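You operate a simulated robot arm through the tools that you are given. There is no shell and no other tool. Be economical: measure what you need, move in short steps, check, and stop when the job is done.

The job below is to be done with a simulated robot arm. You get a single attempt, and the scene is never put back.

TASK
Clear mould 35's jam and give the upper rod a full stroke.
Fine: upper rod home first, then the other; run the upper rod out and home; shut the red air valve at the end.

Only the result counts: the job must be done as asked and must still hold three seconds after the hand-in. Knocking over, shifting, dropping, spilling or breaking anything else fails it.

THE ROBOT
A 7-joint arm with a two-finger parallel gripper, fixed in place. Base frame: the origin is at the foot of the arm, x ahead of it, y to its left, z up. Lengths are in mm, angles in degrees, forces in N, time in s.
With the tool pointing down near the work surface it reaches from about 480 to 920 mm from the base axis. Its first joint turns from -115.0 to 115.0 degrees. Payload 3.91 kg.
Tool frame: the origin (TCP) lies between the finger pads and is the grasp point; the fingertips stand 30 mm ahead of it; z points along the fingers, y is the line along which they close. Largest opening 110 mm; finger width 20, thickness 10; the body of the gripper, 48 by 112 mm, starts 55 mm behind the TCP.
Orientation is that of the tool frame in the base frame, as a unit quaternion [w, x, y, z]. With the fingers straight down and closing along the base's y, the tool's x points along the base's -x, its y along +y and its z along -z.

THE INTERFACE
- The arm moves only by the tool apply_moves. Its argument "deltas" is a list of rows, each a list of 3 entries, a list of its own where there are three numbers: the opening, from 0 (shut) to 1 (fully open), then the shift along the base's x, y, z in m, then the turn, a rotation vector about the base's x, y, z in degrees. In form: [[claw, [x, y, z], [wx, wy, wz]], ...]. A call has 1 to 12 rows; each row shifts and turns the commanded pose from where the row before left it. Rows are played at 5 a second. More than 50 mm and 8.6 degrees between two rows, or a gripper value outside its range, and nothing of the call is played. Where a pose cannot be reached the arm comes as near as it can. A force on the tool above 40 N (or 10 N above the force at the start of the call, whichever is more), or a blocked arm, ends the call early, and 0.2 s more pass. The fingers move at their own pace (about 153 mm/s each) and stop on an object; they squeeze with about 29 N. The grip force told is the motor's: it shows also when the fingers shut on nothing. Time passes only in rows, and 0.2 s behind the last, so rows that do not move let the fingers close. The reply holds the time, the measured pose of the TCP, the force on the tool along the base axes, the opening and the grip force, in the units named above and with some noise, with the torque about the TCP (base axes, N m) and any sound that the robot's microphone picked up, and new pictures: "views" is both (left out), scene, wrist or none.
- Cameras (640 x 400 px; columns grow to the right, rows downward): "scene" is fixed at [52.3, -498.9, 1748.2]; the picture's right is [0.16, -0.99, 0.00], its down [-0.61, -0.10, -0.79] and it looks along [0.78, 0.13, -0.62] (base axes); focal length 327 px, centre (320, 200). "wrist" rides on the gripper at [72, 17, -103] in the tool frame; the picture's right is [-0.23, 0.97, 0.00], its down [-0.76, -0.18, -0.62] and it looks along [-0.61, -0.14, 0.78] (tool axes); focal length 222 px, centre (320, 200). There is no depth. A picture from a camera that has moved, and an enlarged one, comes with that camera's place and axes in the base frame and with its lens.
- raise_lower(by): slides the trunk up (or, below 0, down) by that many mm; the arm rides with it, the base frame stays. It gives what a move gives, with no picture.
- inspect(camera, box): a new picture of the part [left, top, right, bottom] of that camera's present view, enlarged. No time passes.
- job_done(): hands the job in; it is judged then, once.

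Go step by step. Nothing tells you positions but the pictures and the camera data: compare them with the known pose of the tool, close in by small moves and look again before you grip or let go. The budget is 120 turns and 200 pictures, counting those below and the enlarged ones. Unless the task says otherwise, let go and move clear before handing in, and close with one line.

The tools are called after "Request:" as name(argument=value, ...) on one line, values as JSON. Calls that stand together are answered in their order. apply_moves: Moves the arm, as the interface text tells. Its arguments: {"type":"object","properties":{"deltas":{"type":"array"},"views":{"type":"string","enum":["both","scene","wrist","none"]}},"required":["deltas"]} The other tools are called the same way: raise_lower (by) slides the trunk up or down; inspect (camera, box) takes an enlarged picture of a part of a camera's view; job_done () hands the job in.

At the start:

```text
t: 0.0
ee_pos: [555.4, -368.8, 1453.2]
ee_rot: [0.0, 0.0, 1.0, 0.0]
force: [1.2, -0.4, 0.2]
moment: [0.0, 0.01, -0.01]
grip_width: 110.0
grasp_force: 0.0
trunk travel left (down, up): [-850.0, 140.0]
```

scene: 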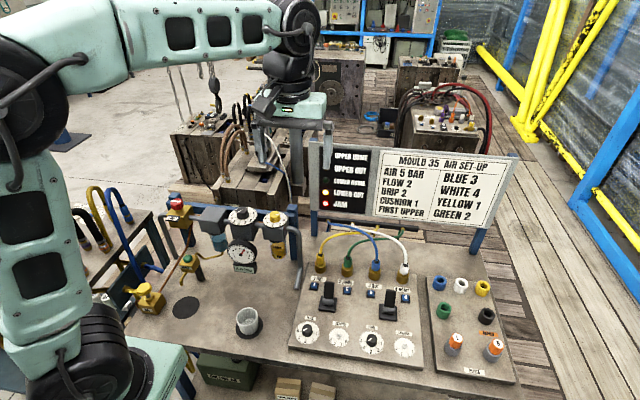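
wrist: 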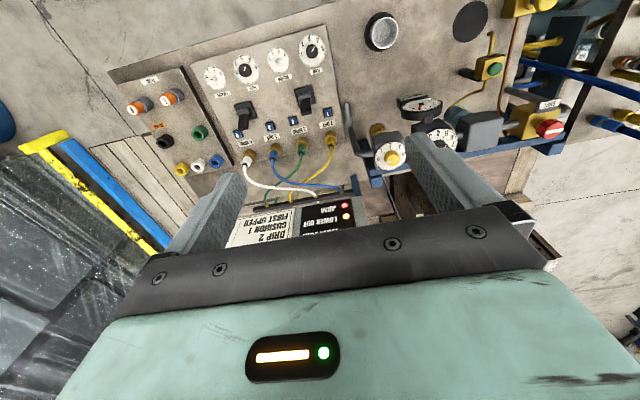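

I see a pneumatic panel with hoses, knobs, levers, a regulator unit, valves, and a sign with set-up data. I'll zoom in to read everything first.

Request:
inspect(camera="scene", box=[280, 220, 440, 370])

Request:
inspect(camera="scene", box=[300, 130, 530, 250])

Request:
inspect(camera="scene", box=[130, 180, 310, 340])

Request:
inspect(camera="scene", box=[410, 260, 530, 390])

Request:
inspect(camera="scene", box=[160, 60, 340, 220])

```text
2.67 times, centred on (360, 295) of scene
camera zoom: at [52.3, -498.9, 1748.2], right [0.16, -0.99, 0.0], down [-0.61, -0.1, -0.79], along [0.78, 0.13, -0.62], focal length 871 px, centre (213, -53)
```

zoom: 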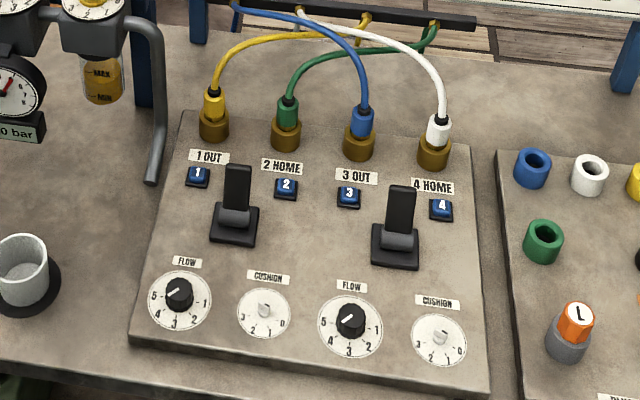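

```text
2.78 times, centred on (415, 190) of scene
camera zoom: at [52.3, -498.9, 1748.2], right [0.16, -0.99, 0.0], down [-0.61, -0.1, -0.79], along [0.78, 0.13, -0.62], focal length 909 px, centre (56, 228)
```

zoom: 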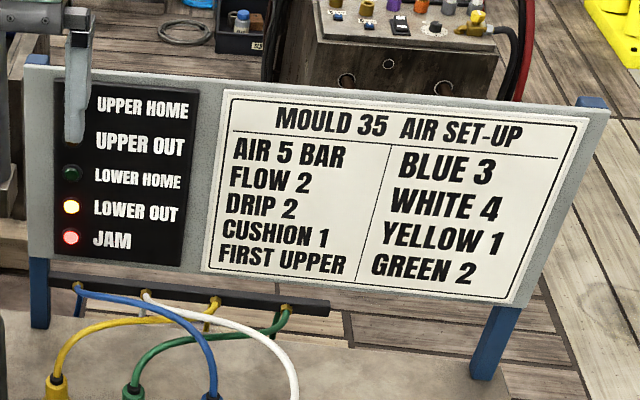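

```text
2.50 times, centred on (220, 260) of scene
camera zoom: at [52.3, -498.9, 1748.2], right [0.16, -0.99, 0.0], down [-0.61, -0.1, -0.79], along [0.78, 0.13, -0.62], focal length 817 px, centre (570, 50)
```

zoom: 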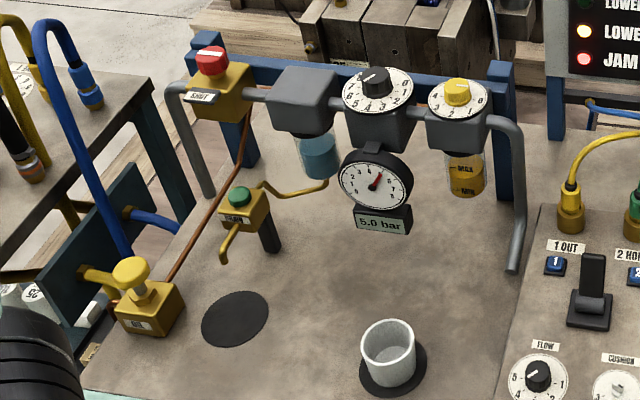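

```text
3.08 times, centred on (470, 325) of scene
camera zoom: at [52.3, -498.9, 1748.2], right [0.16, -0.99, 0.0], down [-0.61, -0.1, -0.79], along [0.78, 0.13, -0.62], focal length 1005 px, centre (-142, -185)
```

zoom: 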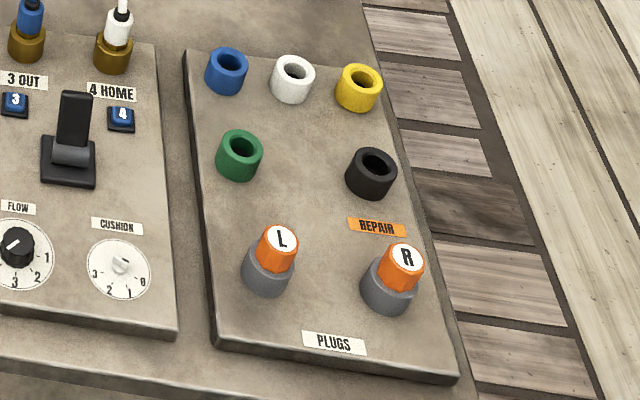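

```text
2.50 times, centred on (250, 140) of scene
camera zoom: at [52.3, -498.9, 1748.2], right [0.16, -0.99, 0.0], down [-0.61, -0.1, -0.79], along [0.78, 0.13, -0.62], focal length 817 px, centre (495, 350)
```

zoom: 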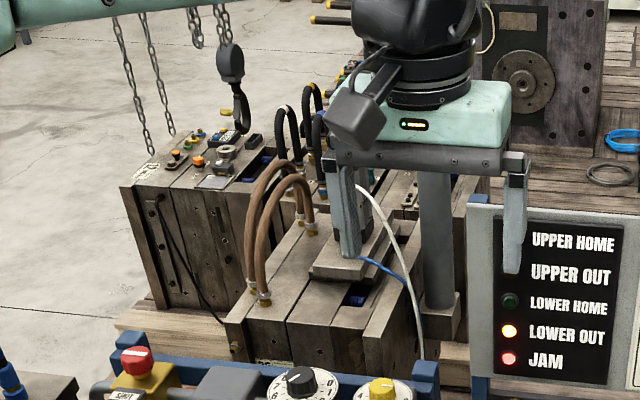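

Hoses already match the card, gauge reads 5.0 bar, lower rod is out and the jam lamp is lit. I'll shift the arm so I can see the upper lamps and get closer views.

Request:
apply_moves(deltas=[[1, [-0.03, 0.02, 0], [0, 0, 0]], [1, [-0.03, 0.02, -0.03], [0, 0, 0]], [1, [-0.02, 0.02, -0.04], [0, 0, 0]], [1, [0, 0.02, -0.04], [0, 0, 0]], [1, [0, 0, -0.04], [0, 0, 0]], [1, [0, 0, -0.04], [0, 0, 0]]])

```text
t: 1.4
ee_pos: [473.7, -287.3, 1261.7]
ee_rot: [0.0, 0.0, 1.0, -0.001]
force: [-0.5, 0.1, 1.0]
moment: [-0.03, -0.01, 0.04]
grip_width: 110.0
grasp_force: 0.0
trunk travel left (down, up): [-850.0, 140.0]
camera wrist: at [401.2, -270.8, 1364.9], right [0.23, 0.97, 0.0], down [0.76, -0.18, 0.62], along [0.61, -0.14, -0.78], focal length 222 px, centre (320, 200)
```

scene: 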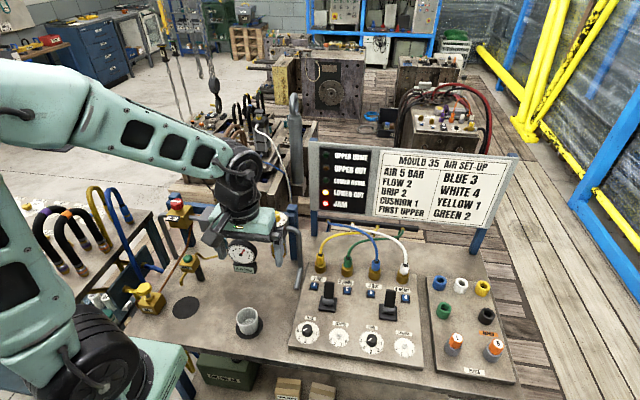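
wrist: 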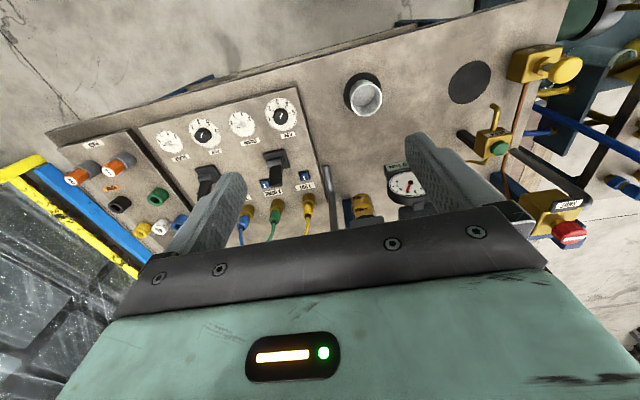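

Request:
inspect(camera="scene", box=[300, 135, 400, 225])

Request:
inspect(camera="wrist", box=[140, 85, 330, 215])

Request:
inspect(camera="scene", box=[220, 90, 330, 230])

Request:
inspect(camera="wrist", box=[440, 30, 620, 250])

Request:
inspect(camera="scene", box=[130, 180, 230, 310])

Request:
inspect(camera="scene", box=[290, 260, 430, 370])

```text
4.44 times, centred on (350, 180) of scene
camera zoom: at [52.3, -498.9, 1748.2], right [0.16, -0.99, 0.0], down [-0.61, -0.1, -0.79], along [0.78, 0.13, -0.62], focal length 1452 px, centre (187, 289)
```

zoom: 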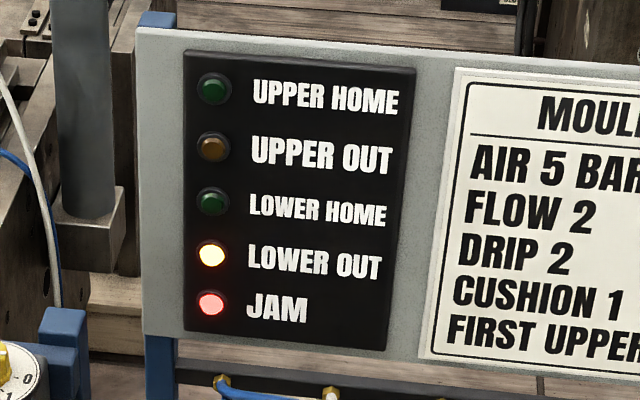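

```text
3.08 times, centred on (235, 150) of wrist
camera zoom: at [401.2, -270.8, 1364.9], right [0.23, 0.97, 0.0], down [0.76, -0.18, 0.62], along [0.61, -0.14, -0.78], focal length 684 px, centre (582, 354)
```

zoom: 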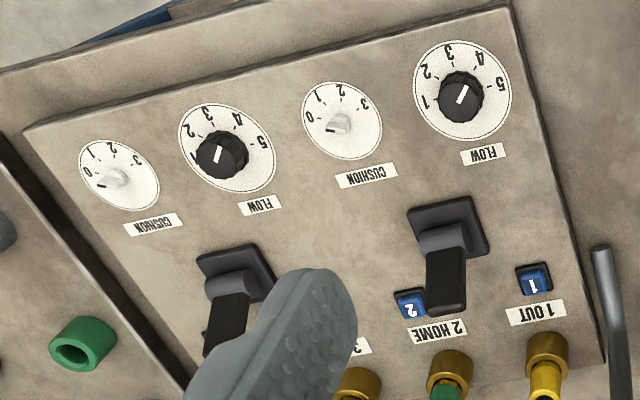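

```text
2.86 times, centred on (275, 160) of scene
camera zoom: at [52.3, -498.9, 1748.2], right [0.16, -0.99, 0.0], down [-0.61, -0.1, -0.79], along [0.78, 0.13, -0.62], focal length 933 px, centre (449, 314)
```

zoom: 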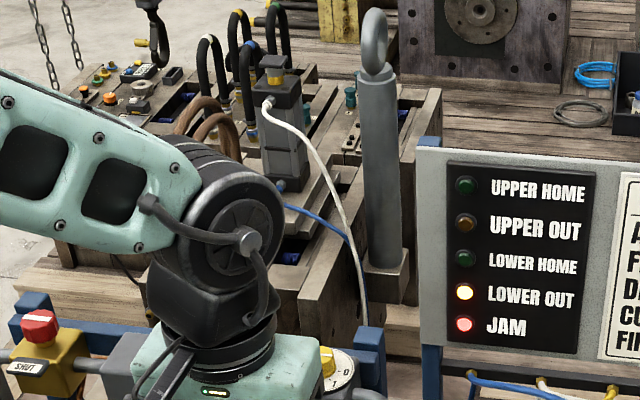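

```text
1.82 times, centred on (530, 140) of wrist
camera zoom: at [401.2, -270.8, 1364.9], right [0.23, 0.97, 0.0], down [0.76, -0.18, 0.62], along [0.61, -0.14, -0.78], focal length 404 px, centre (-62, 309)
```

zoom: 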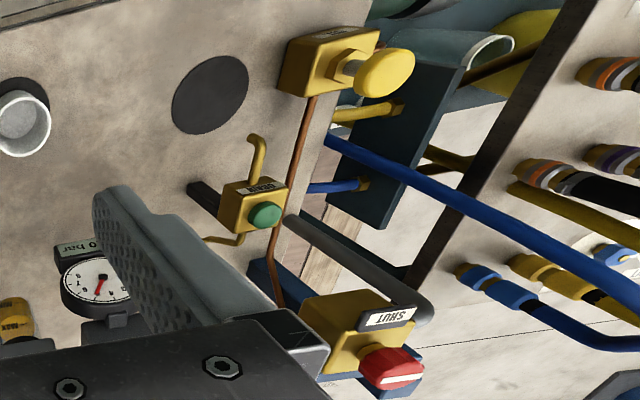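

```text
3.08 times, centred on (180, 245) of scene
camera zoom: at [52.3, -498.9, 1748.2], right [0.16, -0.99, 0.0], down [-0.61, -0.1, -0.79], along [0.78, 0.13, -0.62], focal length 1005 px, centre (751, 62)
```

zoom: 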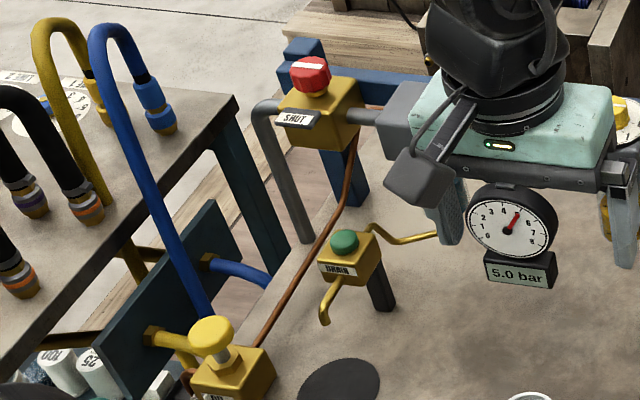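

```text
3.64 times, centred on (360, 315) of scene
camera zoom: at [52.3, -498.9, 1748.2], right [0.16, -0.99, 0.0], down [-0.61, -0.1, -0.79], along [0.78, 0.13, -0.62], focal length 1188 px, centre (174, -218)
```

zoom: 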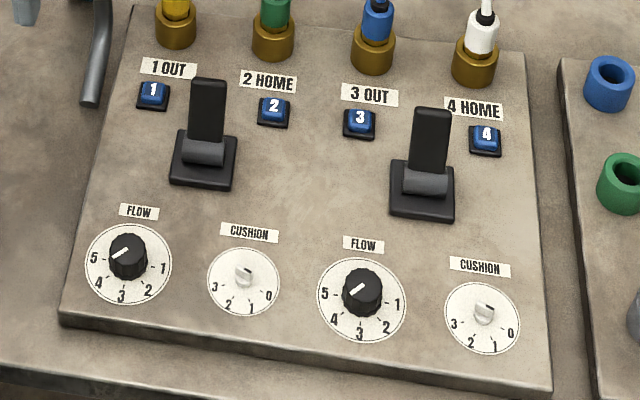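

Upper lamps are both dark (upper rod mid-stroke), lower is out. I need to know which lever feeds the upper cylinder, so I'll tilt the wrist camera towards the mould.

Request:
apply_moves(deltas=[[1, [0.0, 0.03, 0.04], [0, -8, 0]], [1, [0.0, 0.03, 0.04], [0, -8, 0]], [1, [0.0, 0.03, 0.04], [0, -8, 0]], [1, [0.0, 0.03, 0.04], [0, -8, 0]], [1, [0, 0.02, 0.03], [0, -8, 0]]])

```text
t: 2.6
ee_pos: [564.0, -181.2, 1339.2]
ee_rot: [0.321, 0.001, 0.947, -0.001]
force: [0.2, -0.2, 0.6]
moment: [-0.04, 0.0, -0.01]
grip_width: 109.9
grasp_force: 0.0
out of reach, approached as far as the arm can: row 2, 3, 4, 5
trunk travel left (down, up): [-850.0, 140.0]
camera wrist: at [444.1, -164.7, 1378.5], right [0.18, 0.97, 0.14], down [0.23, -0.18, 0.96], along [0.96, -0.14, -0.25], focal length 222 px, centre (320, 200)
```

scene: 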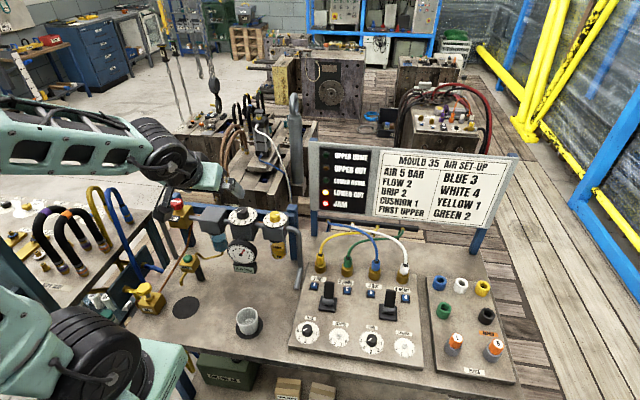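
wrist: 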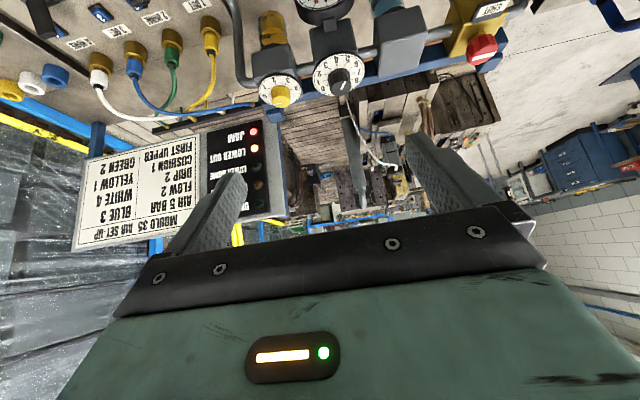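

Request:
inspect(camera="scene", box=[215, 85, 315, 205])

Request:
inspect(camera="wrist", box=[270, 70, 460, 230])

Request:
inspect(camera="wrist", box=[60, 0, 300, 130])

Request:
inspect(camera="wrist", box=[240, 0, 500, 120])

```text
3.33 times, centred on (265, 145) of scene
camera zoom: at [52.3, -498.9, 1748.2], right [0.16, -0.99, 0.0], down [-0.61, -0.1, -0.79], along [0.78, 0.13, -0.62], focal length 1089 px, centre (503, 383)
```

zoom: 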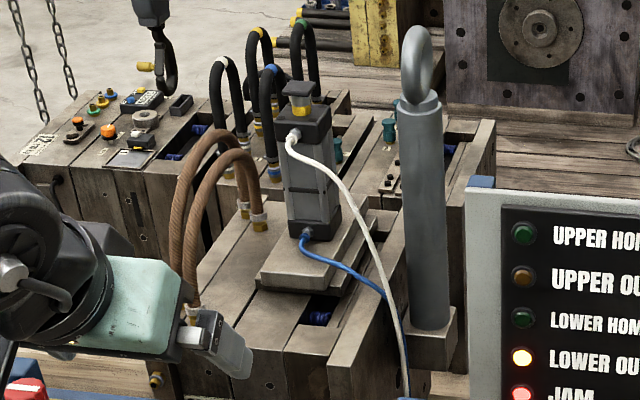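

```text
2.50 times, centred on (365, 150) of wrist
camera zoom: at [444.1, -164.7, 1378.5], right [0.18, 0.97, 0.14], down [0.23, -0.18, 0.96], along [0.96, -0.14, -0.25], focal length 555 px, centre (208, 325)
```

zoom: 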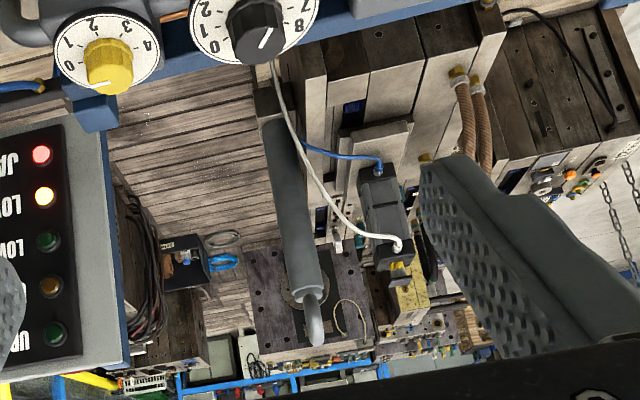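

```text
2.67 times, centred on (180, 65) of wrist
camera zoom: at [444.1, -164.7, 1378.5], right [0.18, 0.97, 0.14], down [0.23, -0.18, 0.96], along [0.96, -0.14, -0.25], focal length 592 px, centre (693, 560)
```

zoom: 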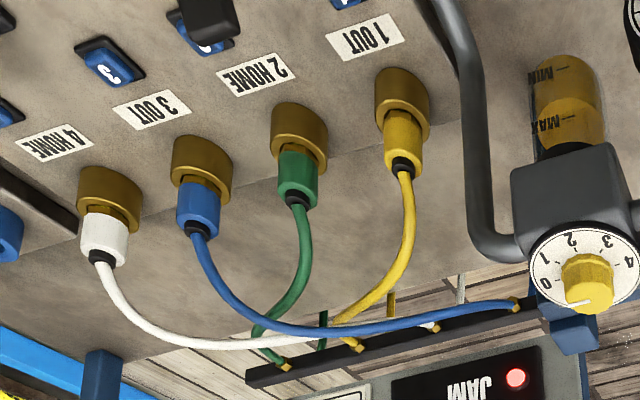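

```text
2.46 times, centred on (370, 60) of wrist
camera zoom: at [444.1, -164.7, 1378.5], right [0.18, 0.97, 0.14], down [0.23, -0.18, 0.96], along [0.96, -0.14, -0.25], focal length 547 px, centre (197, 545)
```

zoom: 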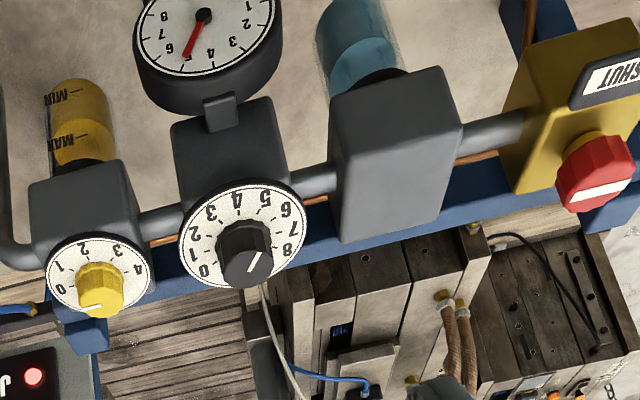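

The upright cylinder on top of the mould carries the blue and white hoses (3/4), so lever 2 seems to be the upper rod's. Next a closer look at the levers and buttons.

Request:
apply_moves(deltas=[[1, [-0.02, -0.04, 0], [0, 7.5, 0]], [1, [-0.02, -0.045, 0], [0, 7.5, 0]], [1, [-0.02, -0.045, 0], [0, 7.5, 0]], [1, [-0.02, -0.045, 0], [0, 7.5, 0]], [1, [0, -0.045, 0], [0, 7.5, 0]], [1, [0, -0.045, -0.02], [0, 0, 0]], [1, [0, -0.045, -0.02], [0, 0, 0]], [1, [0, -0.04, -0.03], [0, 0, 0]], [1, [0, 0, -0.04], [0, 0, 0]], [1, [0, 0, -0.04], [0, 0, 0]], [1, [0, 0, -0.04], [0, 0, 0]]])

```text
t: 5.0
ee_pos: [484.4, -530.3, 1149.8]
ee_rot: [0.023, 0.001, 1.0, 0.0]
force: [-0.2, 0.9, 0.3]
moment: [-0.03, 0.0, -0.01]
grip_width: 109.9
grasp_force: 0.0
trunk travel left (down, up): [-850.0, 140.0]
camera wrist: at [407.1, -513.5, 1250.3], right [0.23, 0.97, 0.01], down [0.73, -0.18, 0.66], along [0.64, -0.14, -0.75], focal length 222 px, centre (320, 200)
```

scene: 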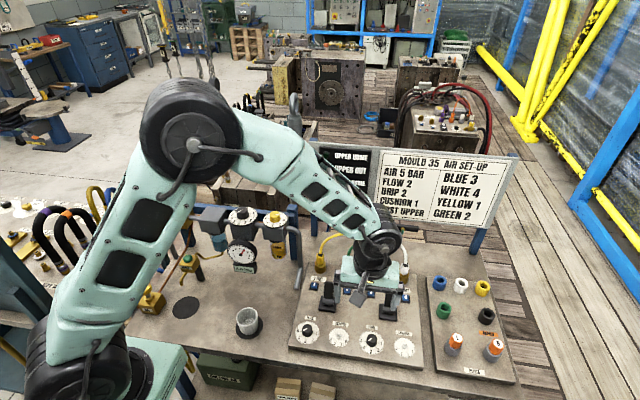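
wrist: 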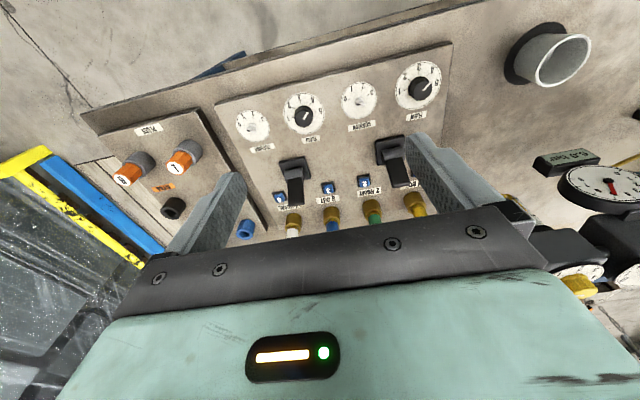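

Request:
inspect(camera="wrist", box=[220, 60, 450, 215])

Request:
inspect(camera="wrist", box=[260, 150, 350, 220])

```text
2.58 times, centred on (335, 138) of wrist
camera zoom: at [407.1, -513.5, 1250.3], right [0.23, 0.97, 0.01], down [0.73, -0.18, 0.66], along [0.64, -0.14, -0.75], focal length 573 px, centre (281, 361)
```

zoom: 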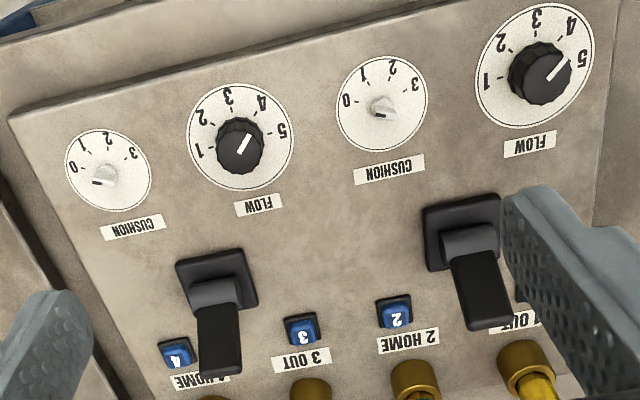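

```text
5.71 times, centred on (305, 185) of wrist
camera zoom: at [407.1, -513.5, 1250.3], right [0.23, 0.97, 0.01], down [0.73, -0.18, 0.66], along [0.64, -0.14, -0.75], focal length 1269 px, centre (406, 286)
```

zoom: 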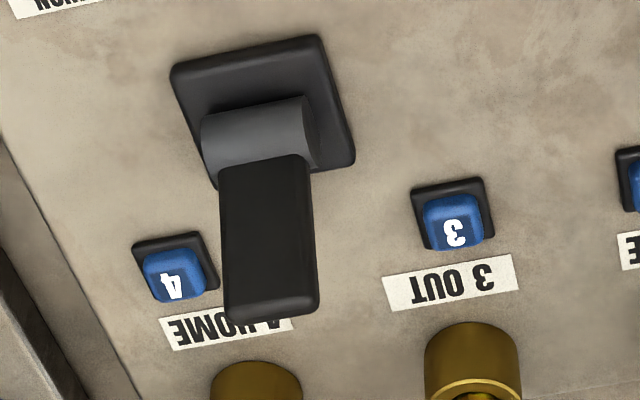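

Request:
apply_moves(deltas=[[0, [0.03, -0.03, -0.03], [0, 2.6, 0]], [0, [0.03, -0.02, -0.03], [0, 0, 0]], [0, [0.015, -0.01, -0.03], [0, 0, 0]], [0, [0, 0, -0.02], [0, 0, 0]], [0, [0, 0, 0], [0, 0, 0]]])

```text
refused: row 1 steps farther than a row can; nothing moved
```

Row too long; I'll shorten it.

Request:
apply_moves(deltas=[[0, [0.025, -0.03, -0.02], [0, 2.6, 0]], [0, [0.025, -0.02, -0.03], [0, 0, 0]], [0, [0.02, -0.015, -0.03], [0, 0, 0]], [0, [0.005, -0.01, -0.03], [0, 0, 0]], [0, [0, 0, 0], [0, 0, 0]]])

```text
t: 6.2
ee_pos: [559.3, -603.6, 1041.3]
ee_rot: [-0.002, 0.0, 1.0, 0.0]
force: [0.0, -0.2, -0.5]
moment: [0.01, 0.02, 0.02]
grip_width: 0.1
grasp_force: 28.8
trunk travel left (down, up): [-850.0, 140.0]
camera wrist: at [486.8, -587.9, 1145.4], right [0.23, 0.97, 0.0], down [0.76, -0.18, 0.62], along [0.61, -0.14, -0.78], focal length 222 px, centre (320, 200)
```

scene: 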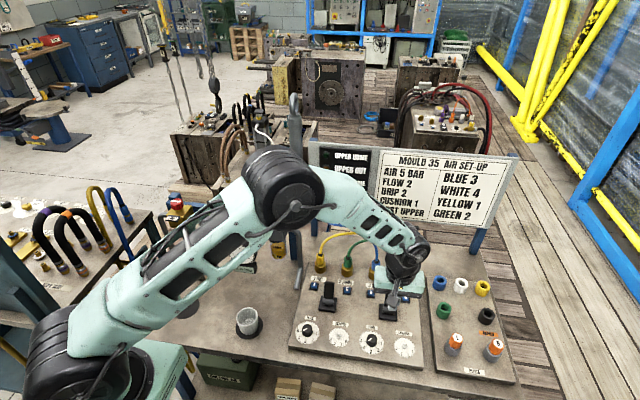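
wrist: 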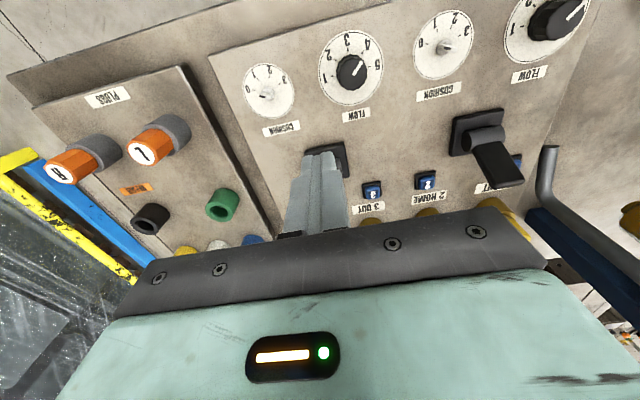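

Lever tips stand at about z 949, x 667, leaning away from me by ~36°. I'll come above lever 2 (y ≈ −606) with the fingers part open and look.

Request:
apply_moves(deltas=[[0.6, [0.04, -0.0025, 0], [0, 0, 0]], [0.6, [0.04, 0, 0], [0, 0, 0]], [0.6, [0.018, 0, -0.03], [0, 0, 0]], [0.6, [0, 0, 0], [0, 0, 0]]])

```text
t: 7.2
ee_pos: [656.4, -607.5, 1009.6]
ee_rot: [-0.001, 0.0, 1.0, 0.0]
force: [0.7, 0.6, -0.6]
moment: [0.01, 0.01, 0.01]
grip_width: 65.9
grasp_force: 0.0
trunk travel left (down, up): [-850.0, 140.0]
camera wrist: at [584.5, -590.8, 1113.7], right [0.23, 0.97, 0.0], down [0.76, -0.18, 0.62], along [0.61, -0.14, -0.78], focal length 222 px, centre (320, 200)
```

scene: 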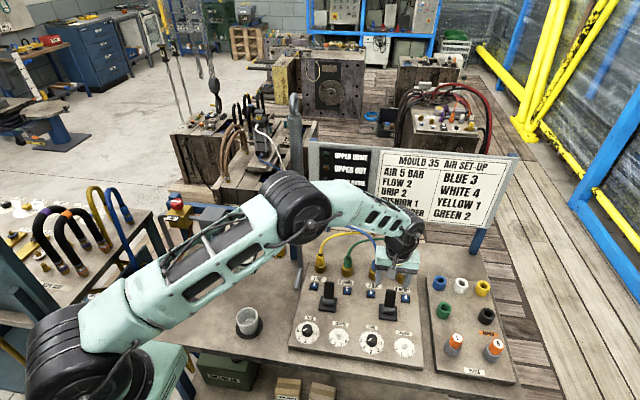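
wrist: 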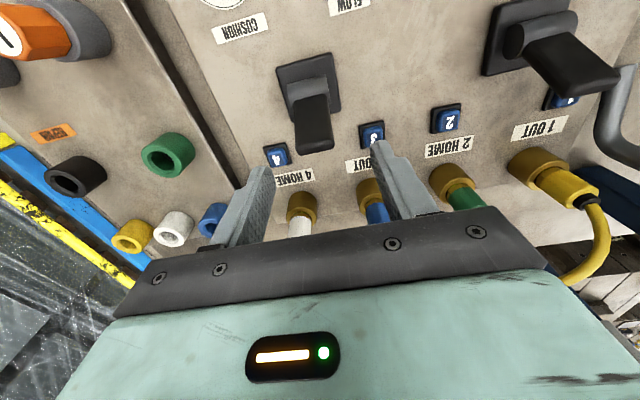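

Well centred on lever 2. Lowering and gripping the tip gently.

Request:
apply_moves(deltas=[[0.6, [0, -0.001, -0.03], [0, 0, 0]], [0.6, [0, 0, -0.026], [0, 0, 0]], [0.6, [0, 0, 0], [0, 0, 0]]])

```text
t: 8.0
ee_pos: [657.5, -608.5, 954.5]
ee_rot: [-0.001, 0.0, 1.0, 0.0]
force: [-0.6, -0.3, 0.5]
moment: [-0.02, 0.01, -0.01]
grip_width: 65.9
grasp_force: 0.1
trunk travel left (down, up): [-850.0, 140.0]
camera wrist: at [584.4, -592.2, 1058.4], right [0.23, 0.97, 0.0], down [0.76, -0.18, 0.62], along [0.61, -0.14, -0.78], focal length 222 px, centre (320, 200)
```

scene: 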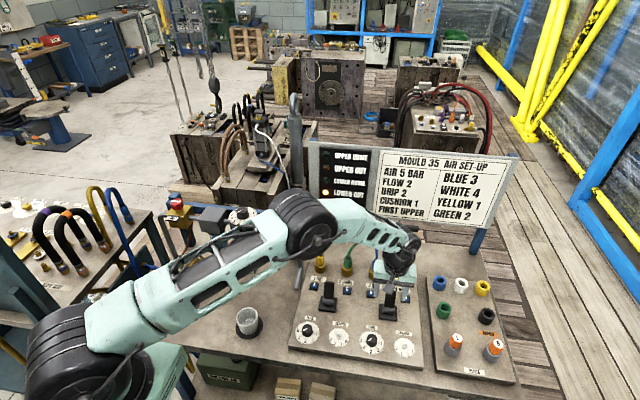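
wrist: 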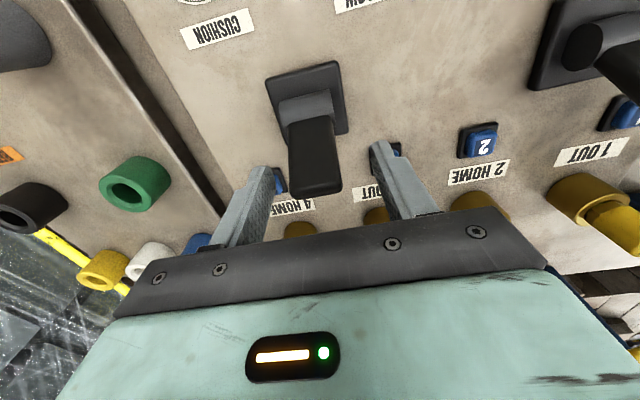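

Request:
apply_moves(deltas=[[0.3, [0, -0.002, 0], [0, 0, 0]], [0.1, [0, 0, 0], [0, 0, 0]], [0.1, [0, 0, 0], [0, 0, 0]]], views="wrist")

```text
t: 8.8
ee_pos: [657.1, -610.2, 954.3]
ee_rot: [-0.001, 0.0, 1.0, 0.0]
force: [0.4, 2.4, 1.9]
moment: [0.08, 0.04, -0.02]
grip_width: 29.8
grasp_force: 44.7
trunk travel left (down, up): [-850.0, 140.0]
camera wrist: at [584.9, -594.0, 1058.1], right [0.23, 0.97, 0.0], down [0.76, -0.18, 0.62], along [0.61, -0.14, -0.78], focal length 222 px, centre (320, 200)
```

wrist: 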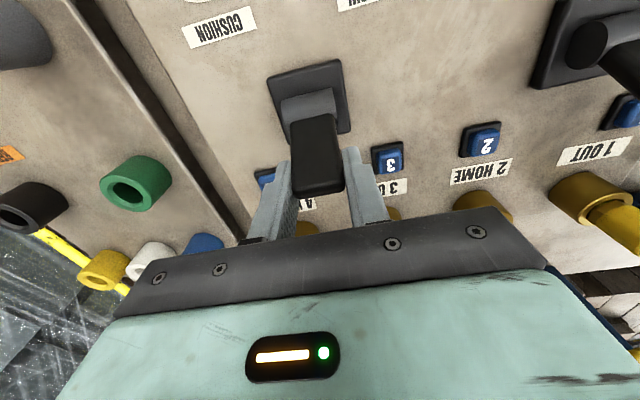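

Request:
apply_moves(deltas=[[0.1, [-0.006, 0, 0.003], [0, 0, 0]], [0.1, [-0.006, 0, 0.002], [0, 0, 0]], [0.1, [0, 0, 0], [0, 0, 0]]], views="scene")

Request:
inspect(camera="scene", box=[210, 80, 380, 215])

```text
t: 9.6
ee_pos: [647.2, -610.1, 958.7]
ee_rot: [-0.001, 0.0, 1.0, 0.0]
force: [14.8, -0.6, -3.3]
moment: [0.13, -0.82, 0.02]
grip_width: 30.0
grasp_force: 44.6
trunk travel left (down, up): [-850.0, 140.0]
```

scene: 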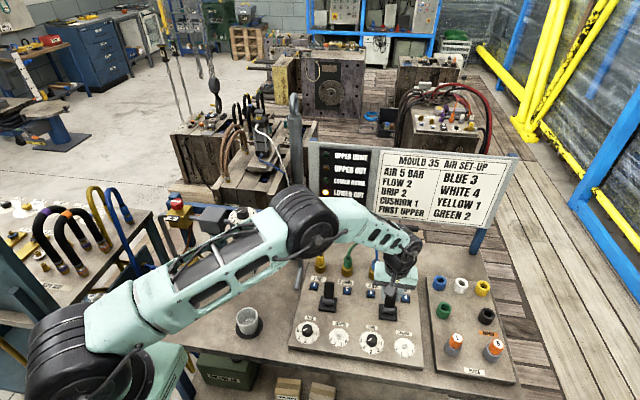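

```text
2.96 times, centred on (295, 148) of scene
camera zoom: at [52.3, -498.9, 1748.2], right [0.16, -0.99, 0.0], down [-0.61, -0.1, -0.79], along [0.78, 0.13, -0.62], focal length 968 px, centre (394, 356)
```

zoom: 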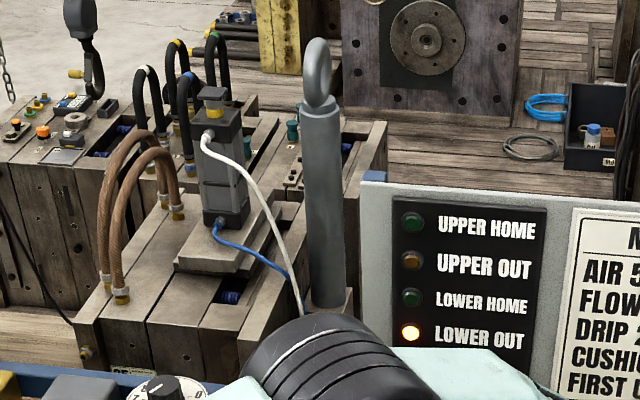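

Lever moves with ~15 N resistance; no lamp change yet. Continuing the arc.

Request:
apply_moves(deltas=[[0.1, [-0.006, 0, 0.001], [0, 0, 0]], [0.1, [-0.006, 0, 0], [0, 0, 0]], [0.1, [-0.006, 0, 0], [0, 0, 0]], [0.1, [0, 0, 0], [0, 0, 0]]], views="scene")

Request:
inspect(camera="scene", box=[210, 80, 380, 215])

Request:
inspect(camera="wrist", box=[180, 0, 500, 260])

```text
t: 10.6
ee_pos: [628.5, -610.0, 959.8]
ee_rot: [-0.001, 0.0, 1.0, 0.0]
force: [22.7, -0.3, 8.7]
moment: [0.2, -1.33, -0.01]
grip_width: 29.6
grasp_force: 45.0
trunk travel left (down, up): [-850.0, 140.0]
```

scene: 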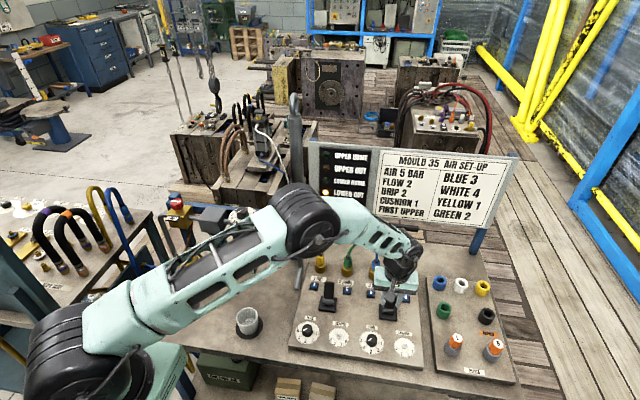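

```text
2.96 times, centred on (295, 148) of scene
camera zoom: at [52.3, -498.9, 1748.2], right [0.16, -0.99, 0.0], down [-0.61, -0.1, -0.79], along [0.78, 0.13, -0.62], focal length 968 px, centre (394, 356)
```

zoom: 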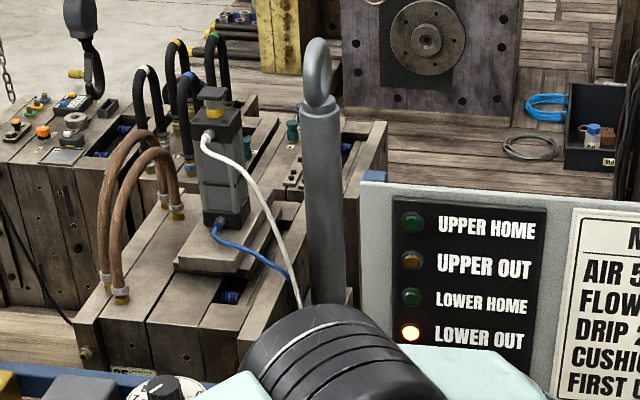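

```text
1.54 times, centred on (340, 130) of wrist
camera zoom: at [556.1, -594.0, 1064.2], right [0.23, 0.97, 0.0], down [0.76, -0.18, 0.62], along [0.61, -0.14, -0.78], focal length 342 px, centre (289, 308)
```

zoom: 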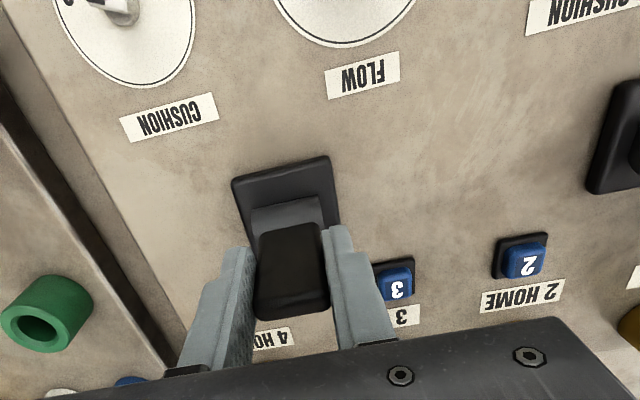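

Request:
apply_moves(deltas=[[0.1, [-0.006, 0, -0.001], [0, 0, 0]], [0.1, [-0.006, 0, -0.002], [0, 0, 0]], [0.1, [-0.006, 0, -0.003], [0, 0, 0]], [0.1, [0, 0, 0], [0, 0, 0]]], views="wrist")

Request:
inspect(camera="scene", box=[210, 80, 380, 215])

```text
t: 11.6
ee_pos: [608.7, -610.2, 953.6]
ee_rot: [-0.001, 0.0, 1.0, -0.001]
force: [16.9, 0.7, 11.9]
moment: [0.05, -1.28, -0.01]
grip_width: 29.9
grasp_force: 44.9
trunk travel left (down, up): [-850.0, 140.0]
camera wrist: at [536.5, -593.9, 1058.7], right [0.23, 0.97, 0.0], down [0.76, -0.18, 0.62], along [0.6, -0.14, -0.78], focal length 222 px, centre (320, 200)
```

wrist: 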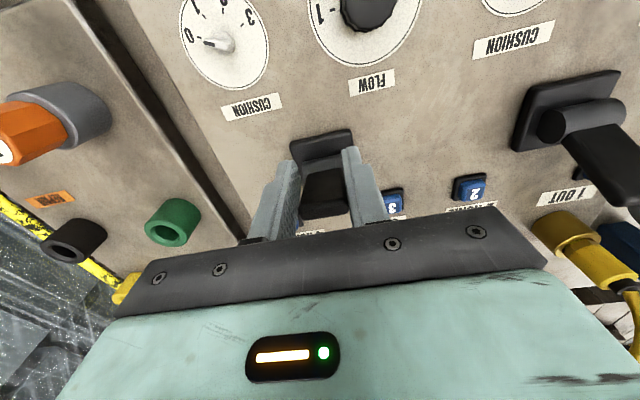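

```text
2.96 times, centred on (295, 148) of scene
camera zoom: at [52.3, -498.9, 1748.2], right [0.16, -0.99, 0.0], down [-0.61, -0.1, -0.79], along [0.78, 0.13, -0.62], focal length 968 px, centre (394, 356)
```

zoom: 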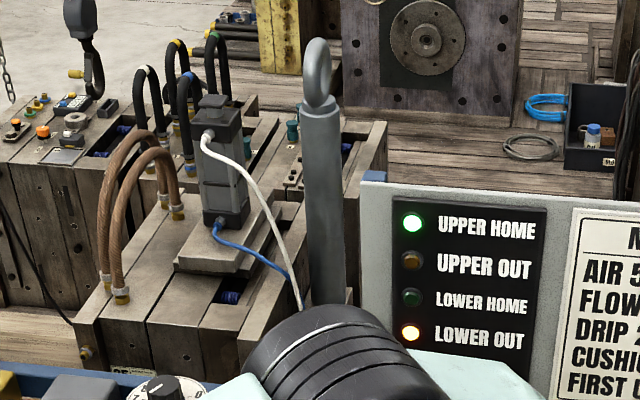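

UPPER HOME is lit, the rod sank: lever 2 towards me is upper-home. I'll seat it a bit further, let go and check that it stays.

Request:
apply_moves(deltas=[[0.1, [-0.005, 0, -0.003], [0, 0, 0]], [0.1, [0, 0, 0], [0, 0, 0]], [0.6, [0, 0, 0], [0, 0, 0]], [0.6, [0, 0, 0], [0, 0, 0]], [0.6, [0, 0, 0.04], [0, 0, 0]], [0.6, [0, 0, 0.04], [0, 0, 0]], [0.6, [0, 0, 0], [0, 0, 0]]])

Request:
inspect(camera="scene", box=[210, 80, 380, 215])

```text
t: 13.2
ee_pos: [604.5, -610.5, 1029.5]
ee_rot: [-0.001, 0.0, 1.0, 0.0]
force: [0.4, 0.0, 0.2]
moment: [-0.04, -0.02, -0.01]
grip_width: 65.7
grasp_force: 0.0
trunk travel left (down, up): [-850.0, 140.0]
camera wrist: at [532.4, -594.2, 1134.7], right [0.23, 0.97, 0.0], down [0.76, -0.18, 0.62], along [0.6, -0.14, -0.78], focal length 222 px, centre (320, 200)
```

scene: 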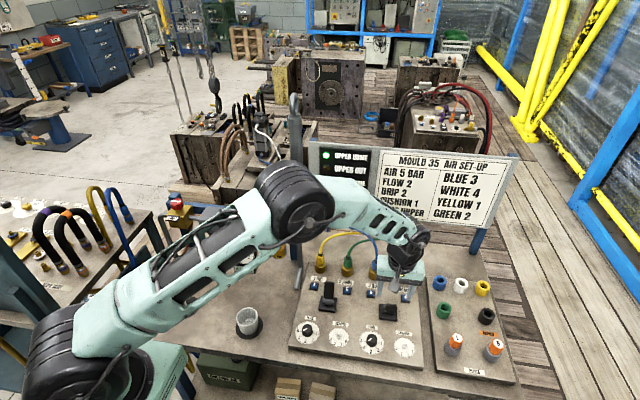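
wrist: 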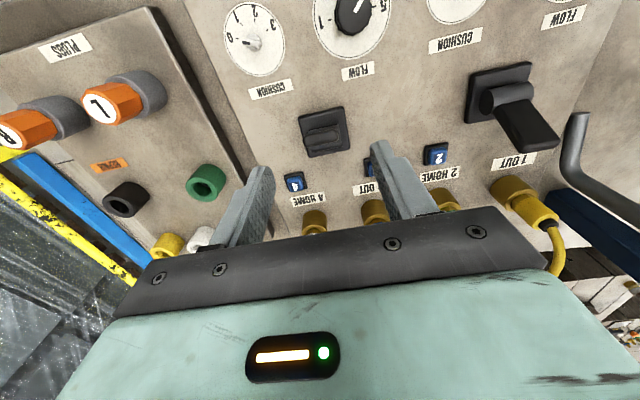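

```text
2.96 times, centred on (295, 148) of scene
camera zoom: at [52.3, -498.9, 1748.2], right [0.16, -0.99, 0.0], down [-0.61, -0.1, -0.79], along [0.78, 0.13, -0.62], focal length 968 px, centre (394, 356)
```

zoom: 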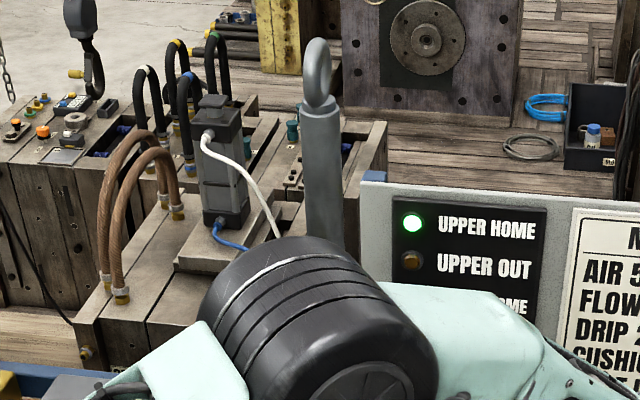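

Lever 2 stays at home. Now lever 1 (lower rod), moving over it.

Request:
apply_moves(deltas=[[0.6, [0.01, 0.046, 0], [0, 0, 0]], [0.6, [0.014, 0.046, 0], [0, 0, 0]], [0.6, [0.014, 0.046, 0], [0, 0, 0]], [0.6, [0.014, 0.046, 0], [0, 0, 0]], [0.6, [0, 0, -0.02], [0, 0, 0]], [0.6, [0, 0, 0], [0, 0, 0]]])

```text
t: 14.6
ee_pos: [653.8, -425.0, 1009.9]
ee_rot: [-0.001, 0.0, 1.0, 0.0]
force: [0.3, 0.5, -0.1]
moment: [0.02, 0.01, -0.02]
grip_width: 65.7
grasp_force: 0.1
trunk travel left (down, up): [-850.0, 140.0]
camera wrist: at [582.1, -408.4, 1114.8], right [0.23, 0.97, 0.0], down [0.76, -0.18, 0.62], along [0.61, -0.14, -0.78], focal length 222 px, centre (320, 200)
```

scene: 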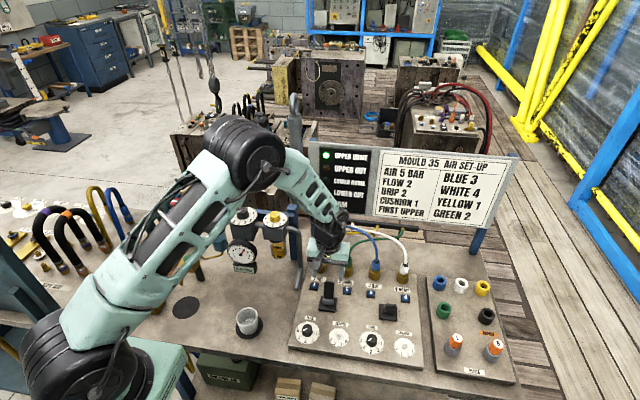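
wrist: 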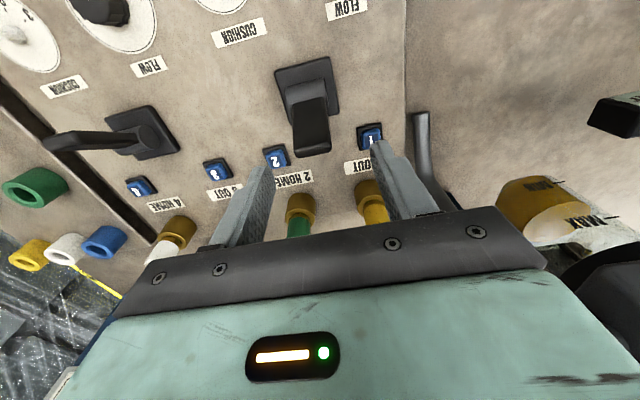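

Request:
inspect(camera="scene", box=[210, 80, 380, 215])

Request:
apply_moves(deltas=[[0.6, [0.003, -0.005, -0.025], [0, 0, 0]], [0.6, [0, 0, -0.03], [0, 0, 0]], [0.6, [0, 0, 0], [0, 0, 0]]], views="wrist")

```text
2.96 times, centred on (295, 148) of scene
camera zoom: at [52.3, -498.9, 1748.2], right [0.16, -0.99, 0.0], down [-0.61, -0.1, -0.79], along [0.78, 0.13, -0.62], focal length 968 px, centre (394, 356)
```

zoom: 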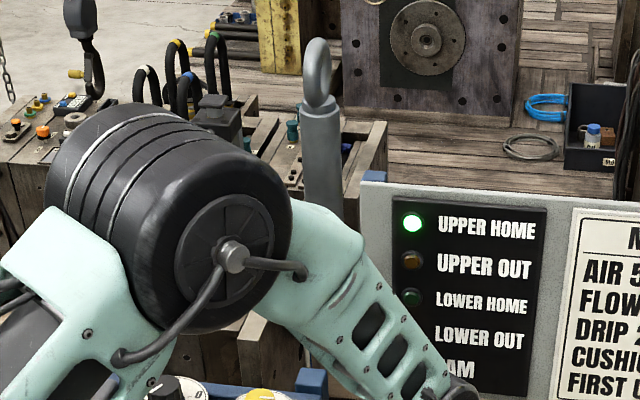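

```text
t: 15.4
ee_pos: [658.0, -428.4, 954.6]
ee_rot: [-0.001, 0.001, 1.0, 0.0]
force: [-0.2, -0.1, 0.1]
moment: [-0.01, -0.01, -0.01]
grip_width: 65.8
grasp_force: 0.1
trunk travel left (down, up): [-850.0, 140.0]
camera wrist: at [586.1, -413.0, 1059.4], right [0.23, 0.97, 0.0], down [0.76, -0.18, 0.62], along [0.61, -0.14, -0.78], focal length 222 px, centre (320, 200)
```

wrist: 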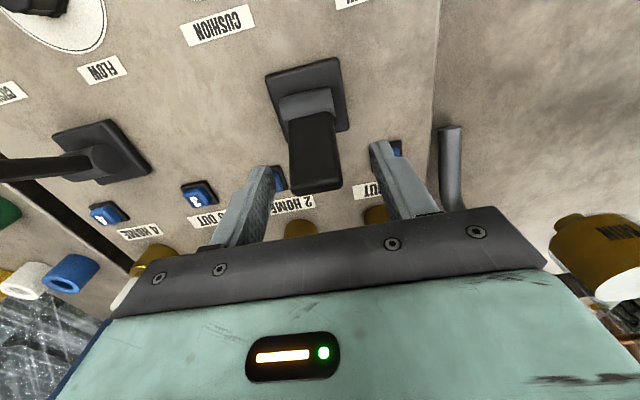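

Same picture as at lever 2. Grip and swing in the same arc.

Request:
apply_moves(deltas=[[0.3, [0, -0.002, 0], [0, 0, 0]], [0.1, [0, 0, 0], [0, 0, 0]], [0.1, [-0.006, 0, 0.003], [0, 0, 0]], [0.1, [-0.006, 0, 0.002], [0, 0, 0]], [0.1, [-0.006, 0, 0.001], [0, 0, 0]], [0.1, [-0.006, 0, 0], [0, 0, 0]], [0.1, [-0.006, 0, 0], [0, 0, 0]], [0.1, [-0.006, 0, -0.001], [0, 0, 0]], [0.1, [-0.006, 0, -0.002], [0, 0, 0]], [0.1, [-0.006, 0, -0.003], [0, 0, 0]], [0.1, [-0.005, 0, -0.003], [0, 0, 0]], [0.1, [0, 0, 0], [0, 0, 0]]], views="wrist")

Request:
inspect(camera="scene", box=[210, 80, 380, 215])

```text
t: 18.0
ee_pos: [603.9, -429.6, 952.2]
ee_rot: [-0.004, 0.0, 1.0, 0.002]
force: [-3.0, 33.0, 11.5]
moment: [-0.18, -0.18, 0.35]
grip_width: 29.6
grasp_force: 45.5
trunk travel left (down, up): [-850.0, 140.0]
camera wrist: at [532.1, -414.6, 1057.1], right [0.23, 0.97, 0.0], down [0.77, -0.18, 0.62], along [0.6, -0.14, -0.79], focal length 222 px, centre (320, 200)
```

wrist: 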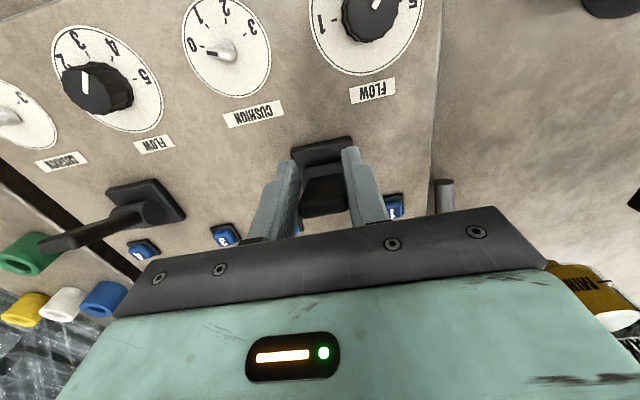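

```text
2.96 times, centred on (295, 148) of scene
camera zoom: at [52.3, -498.9, 1748.2], right [0.16, -0.99, 0.0], down [-0.61, -0.1, -0.79], along [0.78, 0.13, -0.62], focal length 968 px, centre (394, 356)
```

zoom: 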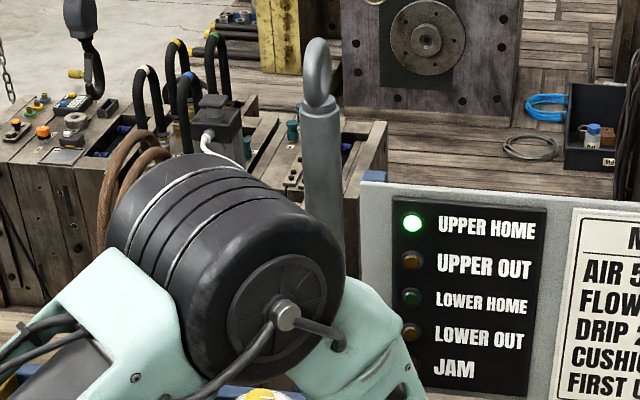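

Lower rod left OUT and is travelling; there's a 33 N sideways load, so I release and lift.

Request:
apply_moves(deltas=[[0.3, [0, 0, 0], [0, 0, 0]], [0.6, [0, 0, 0], [0, 0, 0]], [0.6, [0, 0, 0], [0, 0, 0]]], views="wrist")

Request:
inspect(camera="scene", box=[150, 80, 380, 265])

```text
t: 18.8
ee_pos: [606.7, -435.5, 952.9]
ee_rot: [-0.002, 0.002, 1.0, -0.001]
force: [-0.4, -0.5, -0.3]
moment: [0.0, 0.02, 0.01]
grip_width: 65.9
grasp_force: 0.1
trunk travel left (down, up): [-850.0, 140.0]
camera wrist: at [533.4, -418.6, 1057.0], right [0.23, 0.97, 0.0], down [0.76, -0.18, 0.62], along [0.61, -0.14, -0.78], focal length 222 px, centre (320, 200)
```

wrist: 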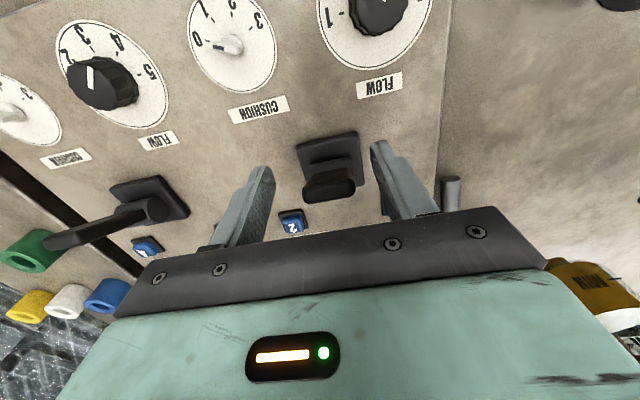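

```text
2.16 times, centred on (265, 172) of scene
camera zoom: at [52.3, -498.9, 1748.2], right [0.16, -0.99, 0.0], down [-0.61, -0.1, -0.79], along [0.78, 0.13, -0.62], focal length 706 px, centre (439, 260)
```

zoom: 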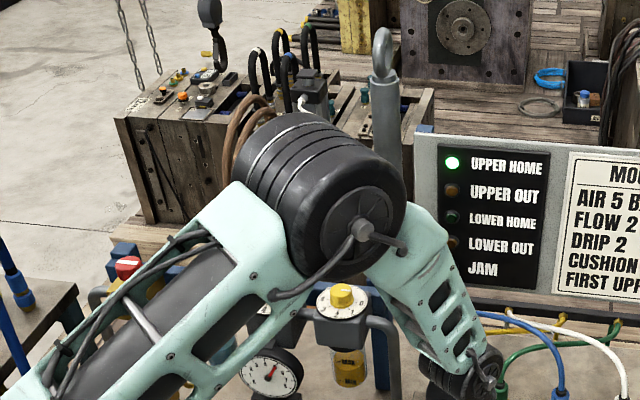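

Request:
apply_moves(deltas=[[0.6, [0, 0.005, 0.04], [0, 0, 0]], [0.6, [0, 0, 0.04], [0, 0, 0]], [0.6, [0, 0, 0], [0, 0, 0]], [0.6, [0, 0, 0], [0, 0, 0]], [0.6, [0, 0, 0], [0, 0, 0]]], views="none")

Request:
inspect(camera="scene", box=[150, 80, 380, 265])

Request:
inspect(camera="wrist", box=[0, 0, 640, 400])

```text
t: 20.0
ee_pos: [605.9, -430.4, 1034.0]
ee_rot: [-0.001, 0.0, 1.0, 0.0]
force: [-1.1, 0.3, 0.4]
moment: [-0.01, -0.01, 0.01]
grip_width: 66.4
grasp_force: 0.1
trunk travel left (down, up): [-850.0, 140.0]
```

```text
2.16 times, centred on (265, 172) of scene
camera zoom: at [52.3, -498.9, 1748.2], right [0.16, -0.99, 0.0], down [-0.61, -0.1, -0.79], along [0.78, 0.13, -0.62], focal length 706 px, centre (439, 260)
```

zoom: 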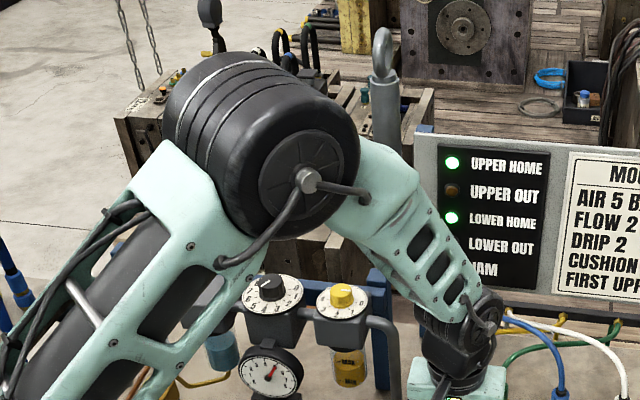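

```text
1.00 times, centred on (320, 200) of wrist (not enlarged: the box is as wide or as high as the picture)
camera zoom: at [534.1, -414.6, 1138.1], right [0.23, 0.97, 0.0], down [0.76, -0.18, 0.62], along [0.61, -0.14, -0.78], focal length 222 px, centre (320, 200)
```

zoom: 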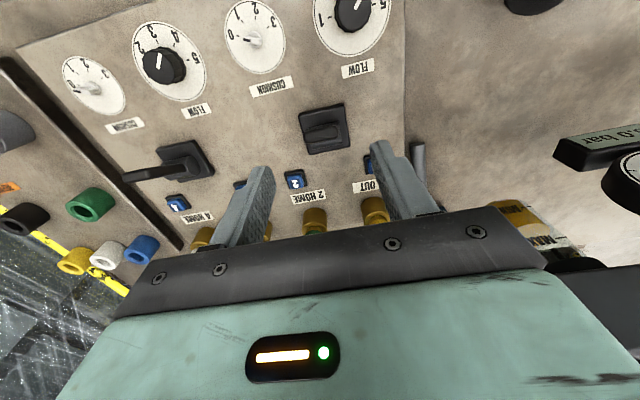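

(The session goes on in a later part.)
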